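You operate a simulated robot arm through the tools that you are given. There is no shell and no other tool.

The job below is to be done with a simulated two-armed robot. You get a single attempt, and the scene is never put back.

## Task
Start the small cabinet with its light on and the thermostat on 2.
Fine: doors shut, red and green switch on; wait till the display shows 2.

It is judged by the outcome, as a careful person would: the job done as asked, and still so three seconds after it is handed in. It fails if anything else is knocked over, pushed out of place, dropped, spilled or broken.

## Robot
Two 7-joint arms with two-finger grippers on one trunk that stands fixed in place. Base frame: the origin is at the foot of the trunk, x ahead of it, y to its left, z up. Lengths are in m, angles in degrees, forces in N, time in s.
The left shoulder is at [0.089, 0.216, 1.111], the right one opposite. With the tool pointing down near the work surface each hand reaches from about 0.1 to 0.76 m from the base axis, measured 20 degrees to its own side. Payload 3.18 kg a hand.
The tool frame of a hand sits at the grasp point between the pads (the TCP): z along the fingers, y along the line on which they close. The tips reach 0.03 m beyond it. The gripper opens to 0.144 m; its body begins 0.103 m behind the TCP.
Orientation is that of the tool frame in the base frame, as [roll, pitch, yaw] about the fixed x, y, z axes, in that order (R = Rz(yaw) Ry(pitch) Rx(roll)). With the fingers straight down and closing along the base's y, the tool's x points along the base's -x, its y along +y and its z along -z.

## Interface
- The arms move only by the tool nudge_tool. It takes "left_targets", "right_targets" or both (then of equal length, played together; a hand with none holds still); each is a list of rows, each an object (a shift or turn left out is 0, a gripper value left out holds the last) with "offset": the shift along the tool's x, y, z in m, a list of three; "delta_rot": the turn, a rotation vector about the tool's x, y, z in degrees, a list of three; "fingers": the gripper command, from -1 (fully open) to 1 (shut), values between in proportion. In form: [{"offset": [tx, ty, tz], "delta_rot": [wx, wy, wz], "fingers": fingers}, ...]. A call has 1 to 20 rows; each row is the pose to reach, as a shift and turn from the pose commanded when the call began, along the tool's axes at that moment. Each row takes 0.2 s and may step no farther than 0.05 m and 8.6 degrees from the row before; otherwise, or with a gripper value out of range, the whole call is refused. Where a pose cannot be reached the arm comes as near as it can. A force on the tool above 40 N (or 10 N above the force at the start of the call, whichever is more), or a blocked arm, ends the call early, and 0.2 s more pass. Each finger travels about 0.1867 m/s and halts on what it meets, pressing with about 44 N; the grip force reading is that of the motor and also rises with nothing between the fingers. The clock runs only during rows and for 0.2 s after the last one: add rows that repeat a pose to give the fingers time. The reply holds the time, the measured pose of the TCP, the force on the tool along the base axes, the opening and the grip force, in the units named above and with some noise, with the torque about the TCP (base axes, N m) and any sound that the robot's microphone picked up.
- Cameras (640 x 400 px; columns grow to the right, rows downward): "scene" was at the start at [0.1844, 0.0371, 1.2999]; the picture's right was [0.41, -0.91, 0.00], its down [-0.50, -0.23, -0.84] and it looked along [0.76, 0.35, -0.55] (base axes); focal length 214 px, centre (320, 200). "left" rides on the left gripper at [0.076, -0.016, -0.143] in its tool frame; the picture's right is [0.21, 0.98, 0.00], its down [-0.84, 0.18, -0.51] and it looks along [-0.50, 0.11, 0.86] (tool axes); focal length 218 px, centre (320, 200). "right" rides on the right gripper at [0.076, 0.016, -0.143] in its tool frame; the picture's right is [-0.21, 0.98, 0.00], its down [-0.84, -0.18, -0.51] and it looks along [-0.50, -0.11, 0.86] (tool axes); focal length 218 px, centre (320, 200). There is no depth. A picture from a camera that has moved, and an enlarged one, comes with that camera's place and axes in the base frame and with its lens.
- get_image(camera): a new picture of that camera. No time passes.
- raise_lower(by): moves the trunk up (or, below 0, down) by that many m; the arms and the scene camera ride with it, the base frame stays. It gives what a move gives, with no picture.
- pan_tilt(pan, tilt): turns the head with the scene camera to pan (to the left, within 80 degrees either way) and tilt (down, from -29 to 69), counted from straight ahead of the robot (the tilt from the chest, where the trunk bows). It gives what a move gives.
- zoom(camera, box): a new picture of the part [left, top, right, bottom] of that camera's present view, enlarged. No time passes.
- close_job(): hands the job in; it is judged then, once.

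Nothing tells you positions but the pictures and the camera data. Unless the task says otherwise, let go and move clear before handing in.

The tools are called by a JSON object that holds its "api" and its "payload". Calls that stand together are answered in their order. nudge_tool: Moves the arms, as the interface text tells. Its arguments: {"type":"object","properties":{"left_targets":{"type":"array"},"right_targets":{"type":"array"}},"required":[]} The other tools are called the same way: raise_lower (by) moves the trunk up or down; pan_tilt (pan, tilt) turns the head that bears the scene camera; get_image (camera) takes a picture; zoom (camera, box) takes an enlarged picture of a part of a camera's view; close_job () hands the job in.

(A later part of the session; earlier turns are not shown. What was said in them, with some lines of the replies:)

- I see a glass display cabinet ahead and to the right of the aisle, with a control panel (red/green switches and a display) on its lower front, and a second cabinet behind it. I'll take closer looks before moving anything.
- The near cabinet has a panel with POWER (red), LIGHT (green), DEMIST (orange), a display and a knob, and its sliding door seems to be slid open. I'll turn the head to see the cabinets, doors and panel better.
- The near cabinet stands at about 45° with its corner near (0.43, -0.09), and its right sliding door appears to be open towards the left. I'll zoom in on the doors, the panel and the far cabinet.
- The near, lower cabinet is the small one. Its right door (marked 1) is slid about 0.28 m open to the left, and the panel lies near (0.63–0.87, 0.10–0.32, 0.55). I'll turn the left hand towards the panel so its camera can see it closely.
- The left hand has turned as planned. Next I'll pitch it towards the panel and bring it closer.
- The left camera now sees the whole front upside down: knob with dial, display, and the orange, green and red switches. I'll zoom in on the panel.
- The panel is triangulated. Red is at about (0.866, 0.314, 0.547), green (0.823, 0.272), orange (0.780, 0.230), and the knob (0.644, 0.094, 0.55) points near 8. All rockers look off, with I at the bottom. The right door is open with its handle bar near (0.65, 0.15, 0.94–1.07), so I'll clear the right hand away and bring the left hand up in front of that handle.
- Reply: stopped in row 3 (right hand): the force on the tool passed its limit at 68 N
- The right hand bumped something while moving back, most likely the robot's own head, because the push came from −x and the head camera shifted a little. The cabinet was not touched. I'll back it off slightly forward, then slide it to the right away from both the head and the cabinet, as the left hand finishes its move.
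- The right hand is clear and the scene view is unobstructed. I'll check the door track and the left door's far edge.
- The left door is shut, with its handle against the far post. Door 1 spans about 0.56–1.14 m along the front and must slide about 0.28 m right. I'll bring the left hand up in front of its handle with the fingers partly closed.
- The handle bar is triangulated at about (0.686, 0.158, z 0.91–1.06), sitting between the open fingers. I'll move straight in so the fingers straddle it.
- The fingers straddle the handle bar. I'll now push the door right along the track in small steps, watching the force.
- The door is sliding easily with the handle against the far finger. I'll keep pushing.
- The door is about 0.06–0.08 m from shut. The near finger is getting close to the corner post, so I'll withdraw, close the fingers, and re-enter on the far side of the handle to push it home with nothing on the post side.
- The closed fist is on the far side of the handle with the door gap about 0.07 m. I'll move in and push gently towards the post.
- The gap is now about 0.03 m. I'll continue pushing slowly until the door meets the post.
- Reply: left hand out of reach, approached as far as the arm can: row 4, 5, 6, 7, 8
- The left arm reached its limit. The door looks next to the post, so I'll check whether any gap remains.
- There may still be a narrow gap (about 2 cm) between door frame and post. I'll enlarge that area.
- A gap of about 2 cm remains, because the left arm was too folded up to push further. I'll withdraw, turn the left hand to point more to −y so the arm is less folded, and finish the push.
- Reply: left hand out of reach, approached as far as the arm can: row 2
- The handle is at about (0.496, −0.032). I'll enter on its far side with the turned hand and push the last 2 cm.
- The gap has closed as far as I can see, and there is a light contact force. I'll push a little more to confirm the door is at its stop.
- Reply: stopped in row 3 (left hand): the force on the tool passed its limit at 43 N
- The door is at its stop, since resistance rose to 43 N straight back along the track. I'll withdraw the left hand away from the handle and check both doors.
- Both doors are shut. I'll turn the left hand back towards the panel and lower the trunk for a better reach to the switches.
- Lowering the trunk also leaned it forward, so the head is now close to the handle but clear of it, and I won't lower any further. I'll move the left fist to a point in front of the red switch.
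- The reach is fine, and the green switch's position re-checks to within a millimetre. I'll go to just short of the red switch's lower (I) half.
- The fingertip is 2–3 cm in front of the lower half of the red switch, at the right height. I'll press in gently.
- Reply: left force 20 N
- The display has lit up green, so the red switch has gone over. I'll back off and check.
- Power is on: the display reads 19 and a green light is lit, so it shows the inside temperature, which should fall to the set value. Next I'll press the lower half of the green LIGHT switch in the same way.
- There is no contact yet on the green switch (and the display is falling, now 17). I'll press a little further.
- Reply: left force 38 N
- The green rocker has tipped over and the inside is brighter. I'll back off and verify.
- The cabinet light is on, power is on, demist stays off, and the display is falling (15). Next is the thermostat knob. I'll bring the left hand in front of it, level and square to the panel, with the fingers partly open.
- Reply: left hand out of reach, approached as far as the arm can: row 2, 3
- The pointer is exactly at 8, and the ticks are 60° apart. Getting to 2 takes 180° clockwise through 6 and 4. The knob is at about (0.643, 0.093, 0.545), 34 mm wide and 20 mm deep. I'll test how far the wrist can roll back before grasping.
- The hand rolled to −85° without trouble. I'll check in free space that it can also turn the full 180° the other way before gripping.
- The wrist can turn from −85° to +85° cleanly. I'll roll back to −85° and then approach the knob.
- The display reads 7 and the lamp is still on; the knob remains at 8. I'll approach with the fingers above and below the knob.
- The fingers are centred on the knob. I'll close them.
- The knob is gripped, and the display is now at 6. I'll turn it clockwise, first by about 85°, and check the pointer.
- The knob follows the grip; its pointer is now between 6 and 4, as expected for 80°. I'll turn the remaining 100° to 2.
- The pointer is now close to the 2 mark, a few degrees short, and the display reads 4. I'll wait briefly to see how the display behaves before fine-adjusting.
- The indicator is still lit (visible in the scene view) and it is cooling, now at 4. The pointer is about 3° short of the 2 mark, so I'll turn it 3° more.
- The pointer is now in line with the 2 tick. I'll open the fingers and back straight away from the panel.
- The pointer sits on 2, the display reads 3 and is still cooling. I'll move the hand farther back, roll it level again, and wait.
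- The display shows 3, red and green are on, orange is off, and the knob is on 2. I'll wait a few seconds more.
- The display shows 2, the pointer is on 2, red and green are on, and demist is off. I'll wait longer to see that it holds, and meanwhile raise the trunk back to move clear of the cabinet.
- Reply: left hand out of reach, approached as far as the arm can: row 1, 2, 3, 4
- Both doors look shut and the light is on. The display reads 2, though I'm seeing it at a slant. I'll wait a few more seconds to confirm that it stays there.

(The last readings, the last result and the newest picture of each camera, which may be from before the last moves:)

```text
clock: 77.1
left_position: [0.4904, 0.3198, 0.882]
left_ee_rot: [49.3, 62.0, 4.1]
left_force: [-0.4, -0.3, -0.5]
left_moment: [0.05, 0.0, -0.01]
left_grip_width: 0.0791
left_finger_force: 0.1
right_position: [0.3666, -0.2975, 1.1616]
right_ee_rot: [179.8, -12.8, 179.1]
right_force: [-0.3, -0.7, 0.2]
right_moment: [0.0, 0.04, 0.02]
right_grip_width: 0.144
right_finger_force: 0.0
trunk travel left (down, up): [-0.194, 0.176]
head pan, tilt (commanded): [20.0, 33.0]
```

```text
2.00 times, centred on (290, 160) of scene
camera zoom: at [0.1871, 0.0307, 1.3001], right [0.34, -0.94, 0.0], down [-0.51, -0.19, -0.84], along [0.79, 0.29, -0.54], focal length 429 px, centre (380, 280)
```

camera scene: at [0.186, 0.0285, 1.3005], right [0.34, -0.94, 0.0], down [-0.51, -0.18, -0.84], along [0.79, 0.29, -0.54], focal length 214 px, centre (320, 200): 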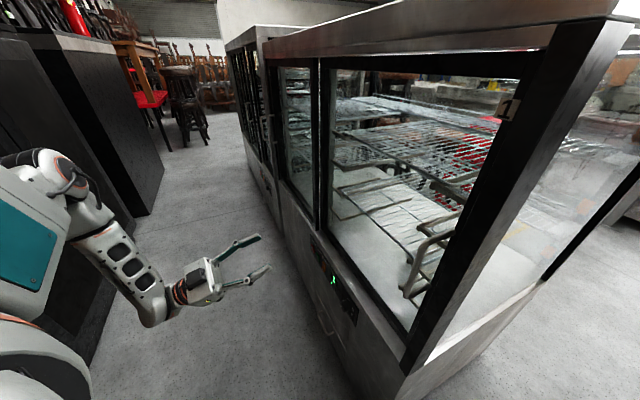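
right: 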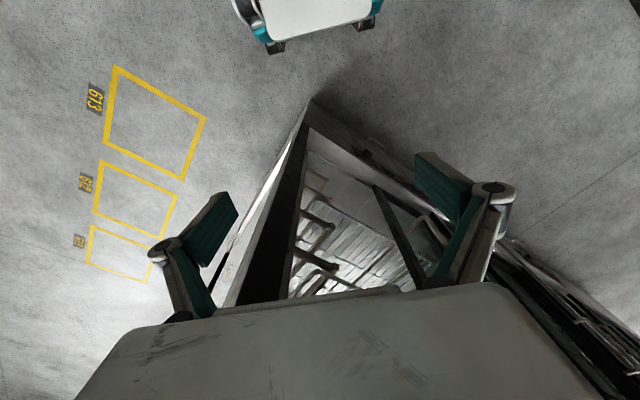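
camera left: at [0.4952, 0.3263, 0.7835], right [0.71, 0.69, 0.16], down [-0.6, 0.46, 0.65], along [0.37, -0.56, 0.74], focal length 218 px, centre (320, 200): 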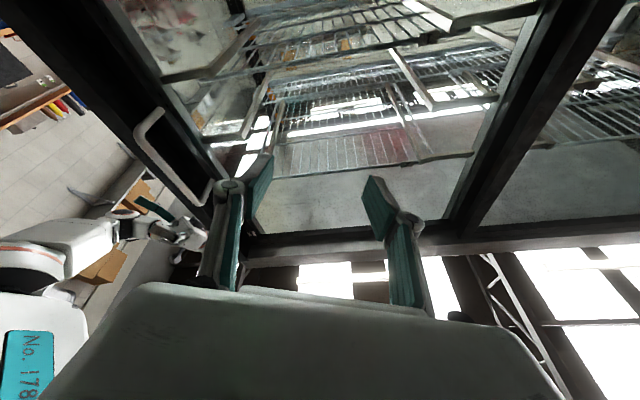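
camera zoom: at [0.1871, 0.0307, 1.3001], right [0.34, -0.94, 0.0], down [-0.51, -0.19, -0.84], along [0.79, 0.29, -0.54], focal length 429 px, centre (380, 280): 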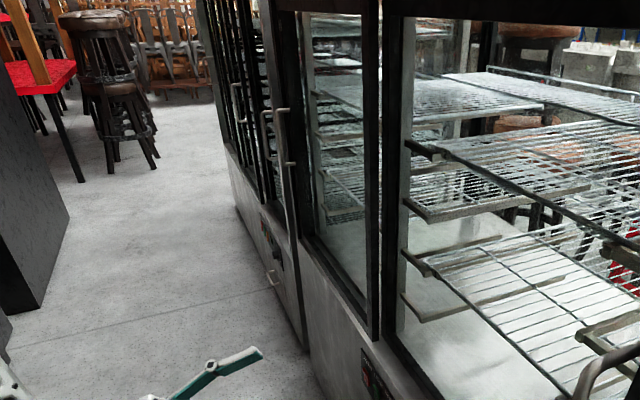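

The display has dropped to 0 and the green indicator has gone out. The thermostat seems to run with a differential, cooling below the setting, switching off, then warming again. I'll watch the cycle to find when it sits steadily at 2.

{"api": "nudge_tool", "payload": {"left_targets": [{"offset": [0, 0, 0]}, {"offset": [0, 0, 0]}, {"offset": [0, 0, 0]}, {"offset": [0, 0, 0]}]}}

{"api": "zoom", "payload": {"camera": "scene", "box": [320, 260, 350, 290]}}

{"api": "nudge_tool", "payload": {"left_targets": [{"offset": [0, 0, 0]}, {"offset": [0, 0, 0]}, {"offset": [0, 0, 0]}, {"offset": [0, 0, 0]}]}}

{"api": "zoom", "payload": {"camera": "scene", "box": [320, 260, 350, 290]}}

{"api": "nudge_tool", "payload": {"left_targets": [{"offset": [0, 0, 0]}, {"offset": [0, 0, 0]}, {"offset": [0, 0, 0]}, {"offset": [0, 0, 0]}]}}

{"api": "zoom", "payload": {"camera": "scene", "box": [320, 260, 350, 290]}}

```text
clock: 78.1
left_position: [0.4898, 0.3192, 0.8816]
left_ee_rot: [49.4, 61.9, 4.1]
left_force: [0.1, -0.2, 0.7]
left_moment: [0.04, 0.02, 0.01]
left_grip_width: 0.0792
left_finger_force: 0.1
right_position: [0.3678, -0.2969, 1.1617]
right_ee_rot: [179.7, -12.7, 179.0]
right_force: [0.0, 0.1, -1.3]
right_moment: [-0.02, 0.03, -0.02]
right_grip_width: 0.1439
right_finger_force: 0.1
trunk travel left (down, up): [-0.194, 0.176]
head pan, tilt (commanded): [20.0, 33.0]
```

```text
13.33 times, centred on (335, 275) of scene
camera zoom: at [0.1871, 0.0307, 1.3001], right [0.34, -0.94, 0.0], down [-0.51, -0.19, -0.84], along [0.79, 0.29, -0.54], focal length 2860 px, centre (120, -800)
```

zoom: 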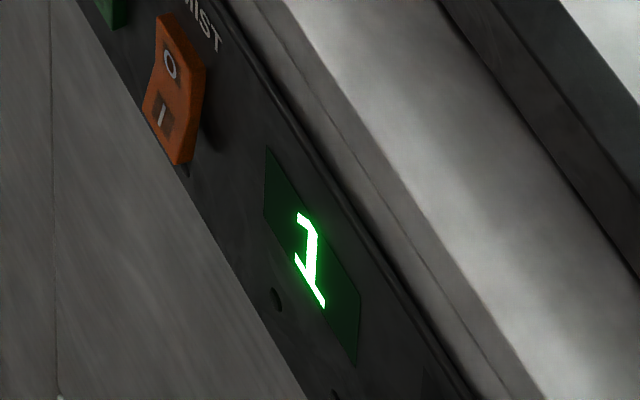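

```text
clock: 79.1
left_position: [0.4901, 0.319, 0.8805]
left_ee_rot: [49.5, 62.0, 4.1]
left_force: [0.0, -0.3, -0.1]
left_moment: [-0.03, -0.01, 0.03]
left_grip_width: 0.0792
left_finger_force: 0.0
right_position: [0.3677, -0.2973, 1.1603]
right_ee_rot: [179.9, -12.7, 179.1]
right_force: [-0.4, -0.1, 0.4]
right_moment: [-0.04, 0.03, 0.0]
right_grip_width: 0.1442
right_finger_force: 0.1
trunk travel left (down, up): [-0.194, 0.176]
head pan, tilt (commanded): [20.0, 33.0]
```

```text
13.33 times, centred on (335, 275) of scene
camera zoom: at [0.1871, 0.0307, 1.3001], right [0.34, -0.94, 0.0], down [-0.51, -0.19, -0.84], along [0.79, 0.29, -0.54], focal length 2860 px, centre (120, -800)
```

zoom: 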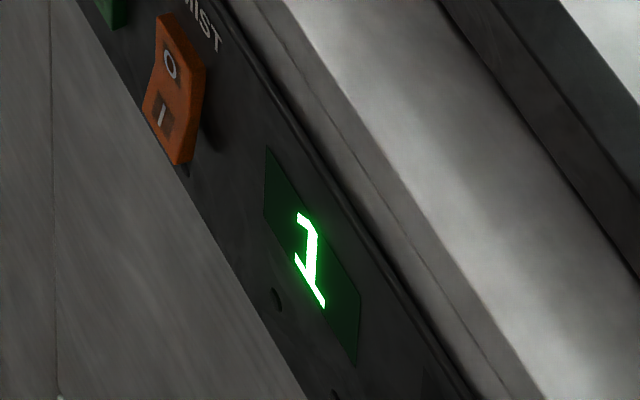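

```text
clock: 80.1
left_position: [0.4903, 0.3191, 0.8807]
left_ee_rot: [49.5, 62.0, 4.1]
left_force: [0.0, -0.1, -0.2]
left_moment: [-0.02, -0.01, 0.01]
left_grip_width: 0.0795
left_finger_force: 0.0
right_position: [0.3681, -0.2975, 1.1605]
right_ee_rot: [179.7, -12.8, 179.1]
right_force: [0.0, -1.0, 0.0]
right_moment: [-0.01, 0.04, -0.02]
right_grip_width: 0.1441
right_finger_force: 0.1
trunk travel left (down, up): [-0.194, 0.176]
head pan, tilt (commanded): [20.0, 33.0]
```

```text
13.33 times, centred on (335, 275) of scene
camera zoom: at [0.1871, 0.0307, 1.3001], right [0.34, -0.94, 0.0], down [-0.51, -0.19, -0.84], along [0.79, 0.29, -0.54], focal length 2860 px, centre (120, -800)
```

zoom: 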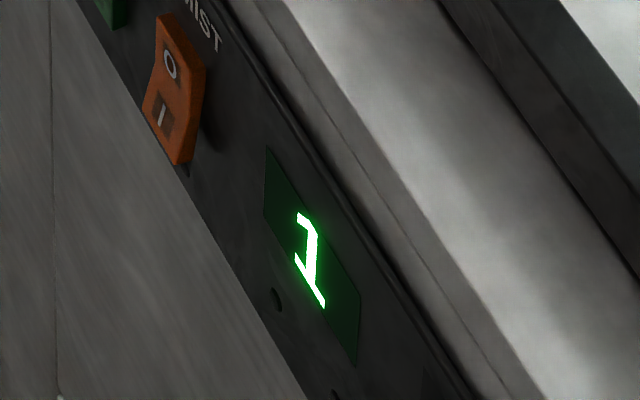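

Looking closely, that glyph is a "1" with a serif, not a 2. It went 2 → 1 → 0 with the cooling on, and is now rising from 0 to 1 with the cooling off. I'll keep watching to learn the warming rate and where it settles.

{"api": "nudge_tool", "payload": {"left_targets": [{"offset": [0, 0, 0]}, {"offset": [0, 0, 0]}, {"offset": [0, 0, 0]}, {"offset": [0, 0, 0]}]}}

{"api": "zoom", "payload": {"camera": "scene", "box": [320, 260, 350, 290]}}

{"api": "nudge_tool", "payload": {"left_targets": [{"offset": [0, 0, 0]}, {"offset": [0, 0, 0]}, {"offset": [0, 0, 0]}, {"offset": [0, 0, 0]}]}}

{"api": "zoom", "payload": {"camera": "scene", "box": [320, 260, 350, 290]}}

{"api": "nudge_tool", "payload": {"left_targets": [{"offset": [0, 0, 0]}, {"offset": [0, 0, 0]}, {"offset": [0, 0, 0]}, {"offset": [0, 0, 0]}]}}

{"api": "zoom", "payload": {"camera": "scene", "box": [320, 260, 350, 290]}}

{"api": "nudge_tool", "payload": {"left_targets": [{"offset": [0, 0, 0]}, {"offset": [0, 0, 0]}, {"offset": [0, 0, 0]}, {"offset": [0, 0, 0]}]}}

{"api": "zoom", "payload": {"camera": "scene", "box": [320, 260, 350, 290]}}

```text
clock: 81.1
left_position: [0.4894, 0.3186, 0.8815]
left_ee_rot: [49.4, 62.1, 4.1]
left_force: [0.5, 0.3, -0.4]
left_moment: [-0.01, -0.01, 0.02]
left_grip_width: 0.0791
left_finger_force: 0.1
right_position: [0.3679, -0.2971, 1.1603]
right_ee_rot: [179.8, -12.7, 179.2]
right_force: [0.0, 0.3, 0.5]
right_moment: [0.01, 0.04, -0.01]
right_grip_width: 0.1442
right_finger_force: 0.1
trunk travel left (down, up): [-0.194, 0.176]
head pan, tilt (commanded): [20.0, 33.0]
```

```text
13.33 times, centred on (335, 275) of scene
camera zoom: at [0.1871, 0.0307, 1.3001], right [0.34, -0.94, 0.0], down [-0.51, -0.19, -0.84], along [0.79, 0.29, -0.54], focal length 2860 px, centre (120, -800)
```

zoom: 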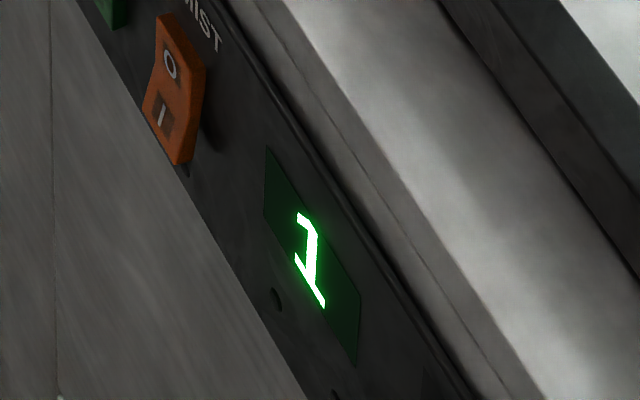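

```text
clock: 82.1
left_position: [0.4894, 0.3192, 0.8811]
left_ee_rot: [49.4, 62.0, 4.0]
left_force: [0.3, -0.1, 0.4]
left_moment: [0.0, -0.01, -0.01]
left_grip_width: 0.0793
left_finger_force: 0.1
right_position: [0.3669, -0.297, 1.1608]
right_ee_rot: [179.9, -12.9, 179.1]
right_force: [-1.1, -0.1, -0.9]
right_moment: [-0.01, 0.01, 0.02]
right_grip_width: 0.1442
right_finger_force: 0.0
trunk travel left (down, up): [-0.194, 0.176]
head pan, tilt (commanded): [20.0, 33.0]
```

```text
13.33 times, centred on (335, 275) of scene
camera zoom: at [0.1871, 0.0307, 1.3001], right [0.34, -0.94, 0.0], down [-0.51, -0.19, -0.84], along [0.79, 0.29, -0.54], focal length 2860 px, centre (120, -800)
```

zoom: 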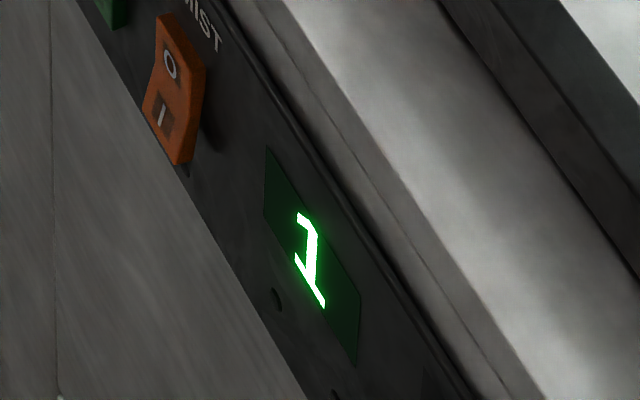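

```text
clock: 83.1
left_position: [0.4907, 0.3193, 0.8815]
left_ee_rot: [49.4, 62.0, 4.2]
left_force: [0.4, -0.3, -0.6]
left_moment: [0.01, -0.01, -0.01]
left_grip_width: 0.079
left_finger_force: 0.0
right_position: [0.3669, -0.2974, 1.1606]
right_ee_rot: [179.8, -12.7, 179.2]
right_force: [-0.3, 0.4, -0.3]
right_moment: [0.0, 0.02, -0.01]
right_grip_width: 0.1438
right_finger_force: 0.1
trunk travel left (down, up): [-0.194, 0.176]
head pan, tilt (commanded): [20.0, 33.0]
```

```text
13.33 times, centred on (335, 275) of scene
camera zoom: at [0.1871, 0.0307, 1.3001], right [0.34, -0.94, 0.0], down [-0.51, -0.19, -0.84], along [0.79, 0.29, -0.54], focal length 2860 px, centre (120, -800)
```

zoom: 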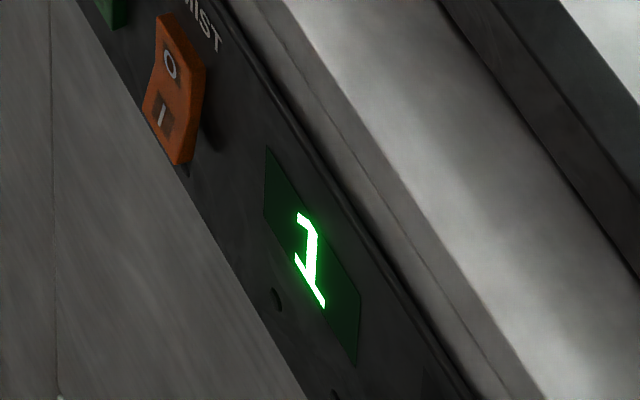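

```text
clock: 84.1
left_position: [0.4897, 0.3186, 0.8812]
left_ee_rot: [49.4, 62.0, 4.1]
left_force: [-0.1, 0.2, -1.0]
left_moment: [-0.05, 0.0, 0.0]
left_grip_width: 0.0789
left_finger_force: 0.0
right_position: [0.3685, -0.2973, 1.1611]
right_ee_rot: [179.8, -12.9, 179.2]
right_force: [0.2, -0.4, 0.6]
right_moment: [0.02, -0.01, -0.02]
right_grip_width: 0.1441
right_finger_force: 0.1
trunk travel left (down, up): [-0.194, 0.176]
head pan, tilt (commanded): [20.0, 33.0]
```

```text
13.33 times, centred on (335, 275) of scene
camera zoom: at [0.1871, 0.0307, 1.3001], right [0.34, -0.94, 0.0], down [-0.51, -0.19, -0.84], along [0.79, 0.29, -0.54], focal length 2860 px, centre (120, -800)
```

zoom: 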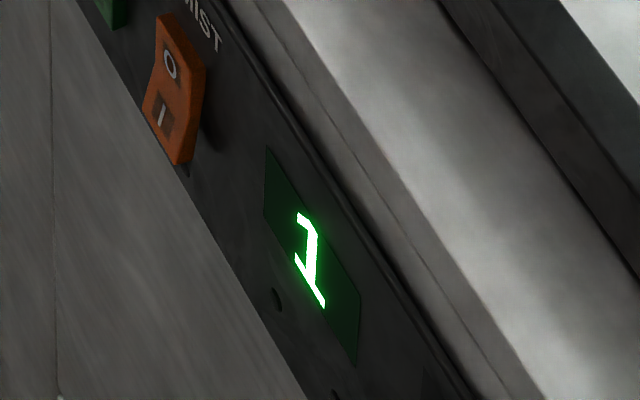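

It is warming slowly (1 for over 6 s). I'll keep watching.

{"api": "nudge_tool", "payload": {"left_targets": [{"offset": [0, 0, 0]}, {"offset": [0, 0, 0]}, {"offset": [0, 0, 0]}, {"offset": [0, 0, 0]}, {"offset": [0, 0, 0]}, {"offset": [0, 0, 0]}, {"offset": [0, 0, 0]}, {"offset": [0, 0, 0]}, {"offset": [0, 0, 0]}]}}

{"api": "zoom", "payload": {"camera": "scene", "box": [320, 260, 350, 290]}}

{"api": "nudge_tool", "payload": {"left_targets": [{"offset": [0, 0, 0]}, {"offset": [0, 0, 0]}, {"offset": [0, 0, 0]}, {"offset": [0, 0, 0]}]}}

{"api": "zoom", "payload": {"camera": "scene", "box": [320, 260, 350, 290]}}

{"api": "nudge_tool", "payload": {"left_targets": [{"offset": [0, 0, 0]}, {"offset": [0, 0, 0]}, {"offset": [0, 0, 0]}, {"offset": [0, 0, 0]}]}}

{"api": "zoom", "payload": {"camera": "scene", "box": [320, 260, 350, 290]}}

```text
clock: 86.1
left_position: [0.4898, 0.3197, 0.8809]
left_ee_rot: [49.4, 62.1, 4.1]
left_force: [0.0, -1.3, 0.6]
left_moment: [-0.01, 0.01, 0.0]
left_grip_width: 0.0792
left_finger_force: 0.1
right_position: [0.3688, -0.2988, 1.1597]
right_ee_rot: [179.9, -12.8, 179.1]
right_force: [0.8, -0.5, 0.6]
right_moment: [-0.02, -0.02, 0.03]
right_grip_width: 0.1439
right_finger_force: 0.0
trunk travel left (down, up): [-0.194, 0.176]
head pan, tilt (commanded): [20.0, 33.0]
```

```text
13.33 times, centred on (335, 275) of scene
camera zoom: at [0.1871, 0.0307, 1.3001], right [0.34, -0.94, 0.0], down [-0.51, -0.19, -0.84], along [0.79, 0.29, -0.54], focal length 2860 px, centre (120, -800)
```

zoom: 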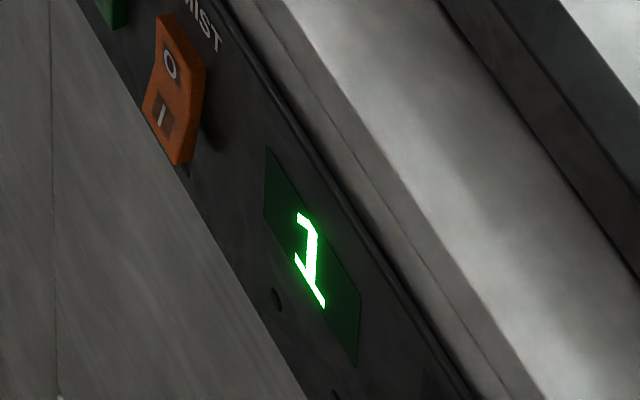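

```text
clock: 87.1
left_position: [0.4895, 0.3191, 0.88]
left_ee_rot: [49.5, 62.1, 4.1]
left_force: [0.2, -0.3, -0.6]
left_moment: [0.0, 0.01, -0.01]
left_grip_width: 0.0792
left_finger_force: 0.0
right_position: [0.368, -0.297, 1.1604]
right_ee_rot: [179.8, -12.8, 179.1]
right_force: [-0.8, 0.7, -0.5]
right_moment: [0.02, 0.0, 0.01]
right_grip_width: 0.1438
right_finger_force: 0.1
trunk travel left (down, up): [-0.194, 0.176]
head pan, tilt (commanded): [20.0, 33.0]
```

```text
13.33 times, centred on (335, 275) of scene
camera zoom: at [0.1871, 0.0307, 1.3001], right [0.34, -0.94, 0.0], down [-0.51, -0.19, -0.84], along [0.79, 0.29, -0.54], focal length 2860 px, centre (120, -800)
```

zoom: 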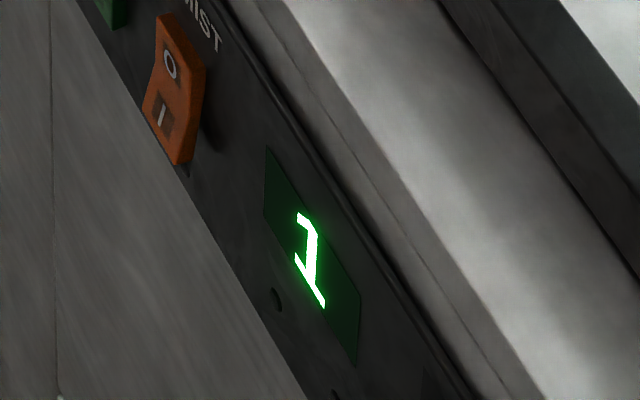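

```text
clock: 88.1
left_position: [0.4893, 0.3195, 0.8815]
left_ee_rot: [49.4, 62.0, 4.0]
left_force: [-0.6, -0.4, 0.6]
left_moment: [-0.02, -0.01, 0.02]
left_grip_width: 0.0793
left_finger_force: 0.1
right_position: [0.3682, -0.2978, 1.1605]
right_ee_rot: [179.8, -12.8, 179.2]
right_force: [0.2, 0.7, -0.4]
right_moment: [0.0, -0.02, 0.01]
right_grip_width: 0.1439
right_finger_force: 0.2
trunk travel left (down, up): [-0.194, 0.176]
head pan, tilt (commanded): [20.0, 33.0]
```

```text
13.33 times, centred on (335, 275) of scene
camera zoom: at [0.1871, 0.0307, 1.3001], right [0.34, -0.94, 0.0], down [-0.51, -0.19, -0.84], along [0.79, 0.29, -0.54], focal length 2860 px, centre (120, -800)
```

zoom: 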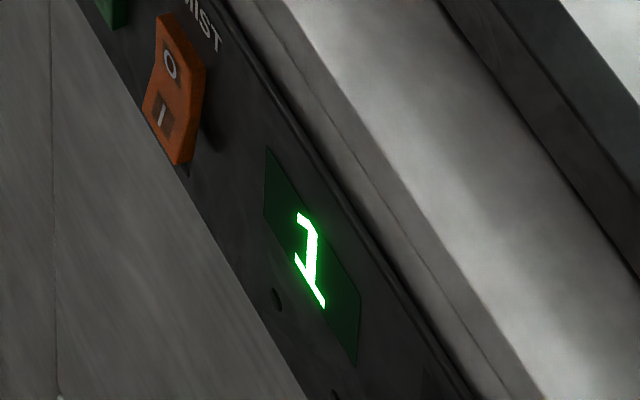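

{"api": "nudge_tool", "payload": {"left_targets": [{"offset": [0, 0, 0]}, {"offset": [0, 0, 0]}, {"offset": [0, 0, 0]}, {"offset": [0, 0, 0]}, {"offset": [0, 0, 0]}, {"offset": [0, 0, 0]}, {"offset": [0, 0, 0]}, {"offset": [0, 0, 0]}, {"offset": [0, 0, 0]}]}}

{"api": "zoom", "payload": {"camera": "scene", "box": [320, 260, 350, 290]}}

{"api": "nudge_tool", "payload": {"left_targets": [{"offset": [0, 0, 0]}, {"offset": [0, 0, 0]}, {"offset": [0, 0, 0]}, {"offset": [0, 0, 0]}, {"offset": [0, 0, 0]}, {"offset": [0, 0, 0]}, {"offset": [0, 0, 0]}, {"offset": [0, 0, 0]}, {"offset": [0, 0, 0]}]}}

{"api": "zoom", "payload": {"camera": "scene", "box": [320, 260, 350, 290]}}

{"api": "nudge_tool", "payload": {"left_targets": [{"offset": [0, 0, 0]}, {"offset": [0, 0, 0]}, {"offset": [0, 0, 0]}, {"offset": [0, 0, 0]}, {"offset": [0, 0, 0]}, {"offset": [0, 0, 0]}, {"offset": [0, 0, 0]}, {"offset": [0, 0, 0]}, {"offset": [0, 0, 0]}]}}

{"api": "zoom", "payload": {"camera": "scene", "box": [320, 260, 350, 290]}}

```text
clock: 90.1
left_position: [0.4904, 0.3191, 0.8804]
left_ee_rot: [49.3, 62.1, 4.2]
left_force: [0.2, 0.4, 0.5]
left_moment: [0.01, 0.01, -0.02]
left_grip_width: 0.079
left_finger_force: 0.1
right_position: [0.3675, -0.297, 1.1612]
right_ee_rot: [179.8, -12.7, 179.1]
right_force: [0.5, -0.1, 0.0]
right_moment: [-0.01, -0.01, 0.02]
right_grip_width: 0.1443
right_finger_force: 0.1
trunk travel left (down, up): [-0.194, 0.176]
head pan, tilt (commanded): [20.0, 33.0]
```

```text
13.33 times, centred on (335, 275) of scene
camera zoom: at [0.1871, 0.0307, 1.3001], right [0.34, -0.94, 0.0], down [-0.51, -0.19, -0.84], along [0.79, 0.29, -0.54], focal length 2860 px, centre (120, -800)
```

zoom: 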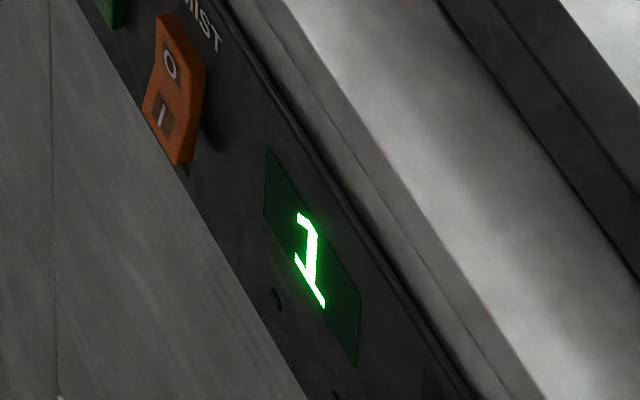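

```text
clock: 92.1
left_position: [0.4898, 0.3196, 0.8804]
left_ee_rot: [49.4, 62.0, 4.2]
left_force: [-0.8, 0.0, -0.2]
left_moment: [0.01, -0.01, 0.03]
left_grip_width: 0.0793
left_finger_force: 0.0
right_position: [0.3675, -0.297, 1.1592]
right_ee_rot: [179.8, -12.8, 179.2]
right_force: [-0.5, 0.7, -0.2]
right_moment: [-0.02, 0.0, 0.01]
right_grip_width: 0.1439
right_finger_force: 0.0
trunk travel left (down, up): [-0.194, 0.176]
head pan, tilt (commanded): [20.0, 33.0]
```

```text
13.33 times, centred on (335, 275) of scene
camera zoom: at [0.1871, 0.0307, 1.3001], right [0.34, -0.94, 0.0], down [-0.51, -0.19, -0.84], along [0.79, 0.29, -0.54], focal length 2860 px, centre (120, -800)
```

zoom: 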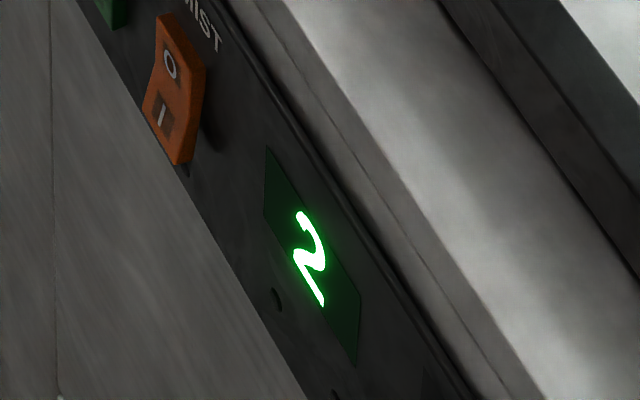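

```text
clock: 94.1
left_position: [0.4894, 0.3198, 0.8813]
left_ee_rot: [49.4, 62.1, 4.1]
left_force: [0.2, 0.4, -0.1]
left_moment: [0.01, -0.01, 0.01]
left_grip_width: 0.0791
left_finger_force: 0.1
right_position: [0.3686, -0.298, 1.1613]
right_ee_rot: [179.8, -12.8, 179.1]
right_force: [-0.4, -0.3, 0.2]
right_moment: [0.02, 0.01, -0.02]
right_grip_width: 0.1442
right_finger_force: 0.0
trunk travel left (down, up): [-0.194, 0.176]
head pan, tilt (commanded): [20.0, 33.0]
```

```text
13.33 times, centred on (335, 275) of scene
camera zoom: at [0.1871, 0.0307, 1.3001], right [0.34, -0.94, 0.0], down [-0.51, -0.19, -0.84], along [0.79, 0.29, -0.54], focal length 2860 px, centre (120, -800)
```

zoom: 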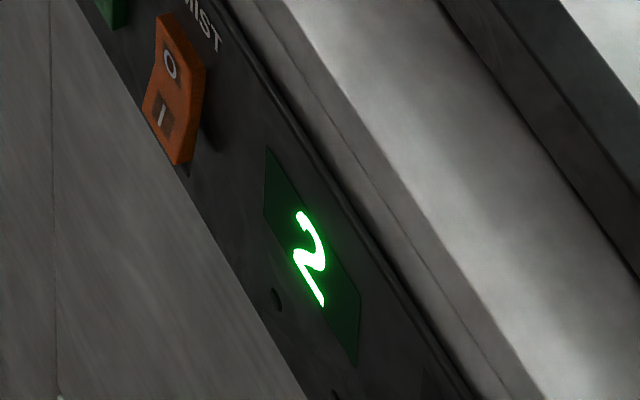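

The display now shows 2, reached on the slow warming leg at about 0.07 per second, so it will hold for several more seconds. I'll check the doors, switches and knob now, since pictures take no time.

{"api": "get_image", "payload": {"camera": "scene"}}

{"api": "get_image", "payload": {"camera": "left"}}

{"api": "zoom", "payload": {"camera": "scene", "box": [300, 230, 380, 330]}}

{"api": "zoom", "payload": {"camera": "scene", "box": [480, 30, 580, 130]}}

{"api": "get_image", "payload": {"camera": "right"}}

```text
taken
camera scene: at [0.1871, 0.0307, 1.3001], right [0.34, -0.94, 0.0], down [-0.51, -0.19, -0.84], along [0.79, 0.29, -0.54], focal length 214 px, centre (320, 200)
```

scene: 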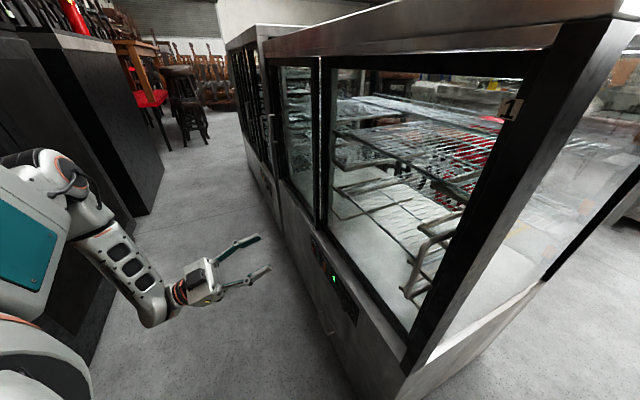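

```text
taken
camera left: at [0.4258, 0.413, 0.7637], right [0.71, 0.69, 0.16], down [-0.6, 0.46, 0.65], along [0.37, -0.56, 0.74], focal length 218 px, centre (320, 200)
```

left: 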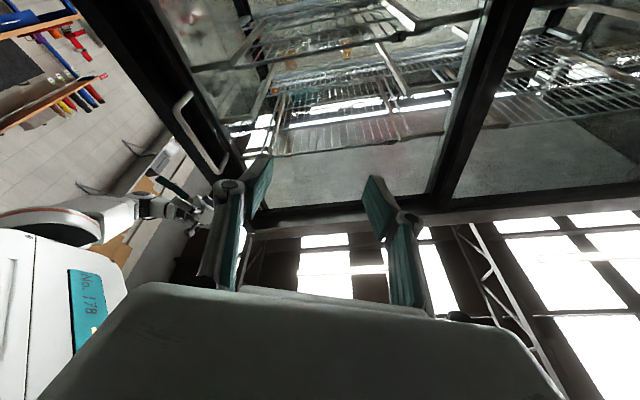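

```text
4.00 times, centred on (340, 280) of scene
camera zoom: at [0.1871, 0.0307, 1.3001], right [0.34, -0.94, 0.0], down [-0.51, -0.19, -0.84], along [0.79, 0.29, -0.54], focal length 858 px, centre (240, -120)
```

zoom: 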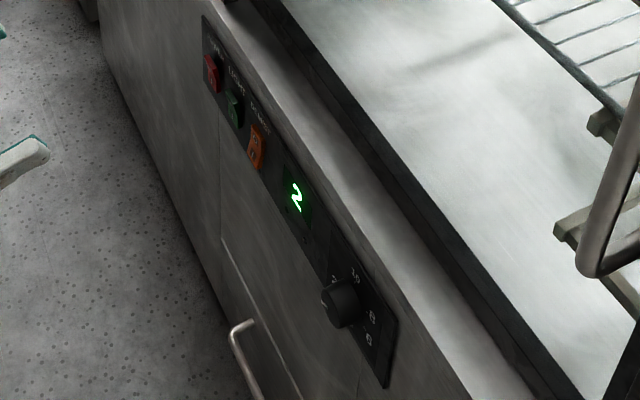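

```text
4.00 times, centred on (530, 80) of scene
camera zoom: at [0.1871, 0.0307, 1.3001], right [0.34, -0.94, 0.0], down [-0.51, -0.19, -0.84], along [0.79, 0.29, -0.54], focal length 858 px, centre (-520, 680)
```

zoom: 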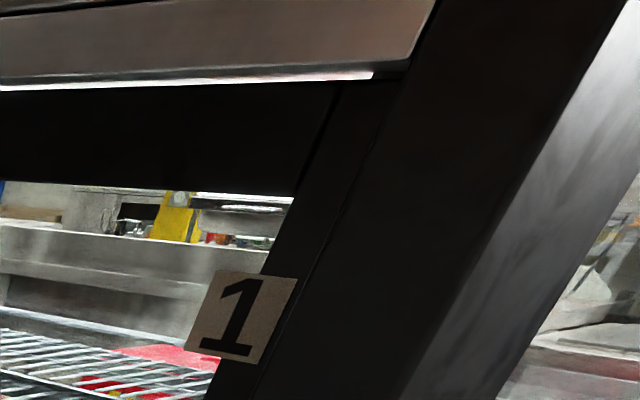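

```text
taken
camera right: at [0.3253, -0.2798, 1.3159], right [0.22, 0.97, -0.04], down [0.93, -0.2, 0.31], along [0.29, -0.11, -0.95], focal length 218 px, centre (320, 200)
```

right: 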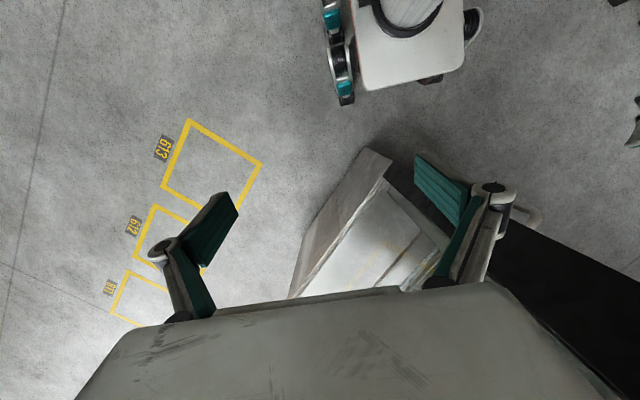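

{"api": "zoom", "payload": {"camera": "scene", "box": [250, 60, 340, 160]}}

{"api": "zoom", "payload": {"camera": "scene", "box": [260, 140, 340, 240]}}

{"api": "zoom", "payload": {"camera": "scene", "box": [320, 260, 350, 290]}}

```text
4.00 times, centred on (295, 110) of scene
camera zoom: at [0.1871, 0.0307, 1.3001], right [0.34, -0.94, 0.0], down [-0.51, -0.19, -0.84], along [0.79, 0.29, -0.54], focal length 858 px, centre (420, 560)
```

zoom: 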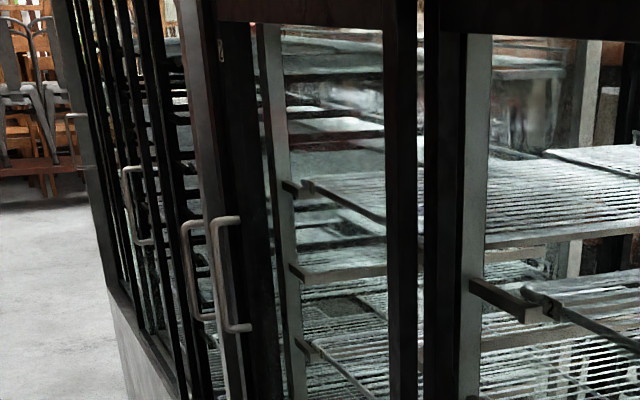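

```text
4.00 times, centred on (300, 190) of scene
camera zoom: at [0.1871, 0.0307, 1.3001], right [0.34, -0.94, 0.0], down [-0.51, -0.19, -0.84], along [0.79, 0.29, -0.54], focal length 858 px, centre (400, 240)
```

zoom: 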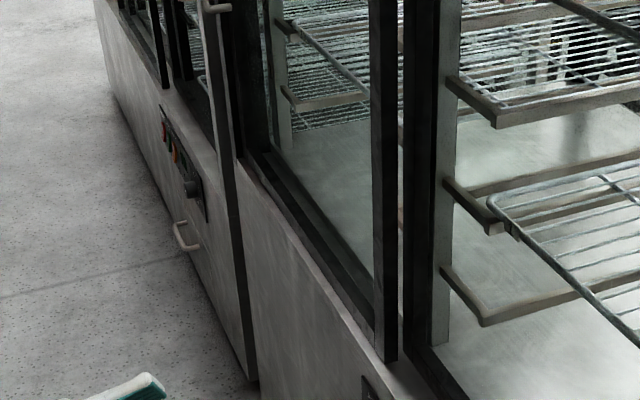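

```text
13.33 times, centred on (335, 275) of scene
camera zoom: at [0.1871, 0.0307, 1.3001], right [0.34, -0.94, 0.0], down [-0.51, -0.19, -0.84], along [0.79, 0.29, -0.54], focal length 2860 px, centre (120, -800)
```

zoom: 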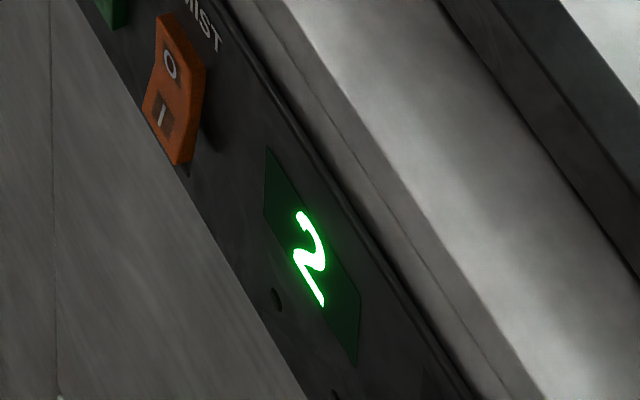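

Everything checks out. Both doors are shut, the red and green switches are on with the cabinet light lit, demist is off, the pointer is on 2, the display reads 2, and both hands are clear. I'm handing in now while the display holds at 2.

{"api": "close_job", "payload": {}}

```text
The job is handed in.
```

The small cabinet is running and handed in. Both doors are shut, the red POWER and green LIGHT switches are on with the light lit, and the thermostat knob is on 2. DEMIST is off.

- **Display:** it read 2 when I handed in, but it does not stay there. Cooling took it from 2 down to 0, then the cooling cut out and it climbed slowly back through 1 to 2. I handed in about two seconds after I first saw 2 on the way up. At that warming rate it should have held for several seconds, though I could not check after handing in.
- **Door:** the right-hand door was about 28 cm open, and I pushed it until it stopped firmly against the post.
- **Bump:** early on, the robot's right hand knocked into something at 68 N while I was clearing it away. I think it was the robot's own head; nothing on the cabinet looked moved afterwards.
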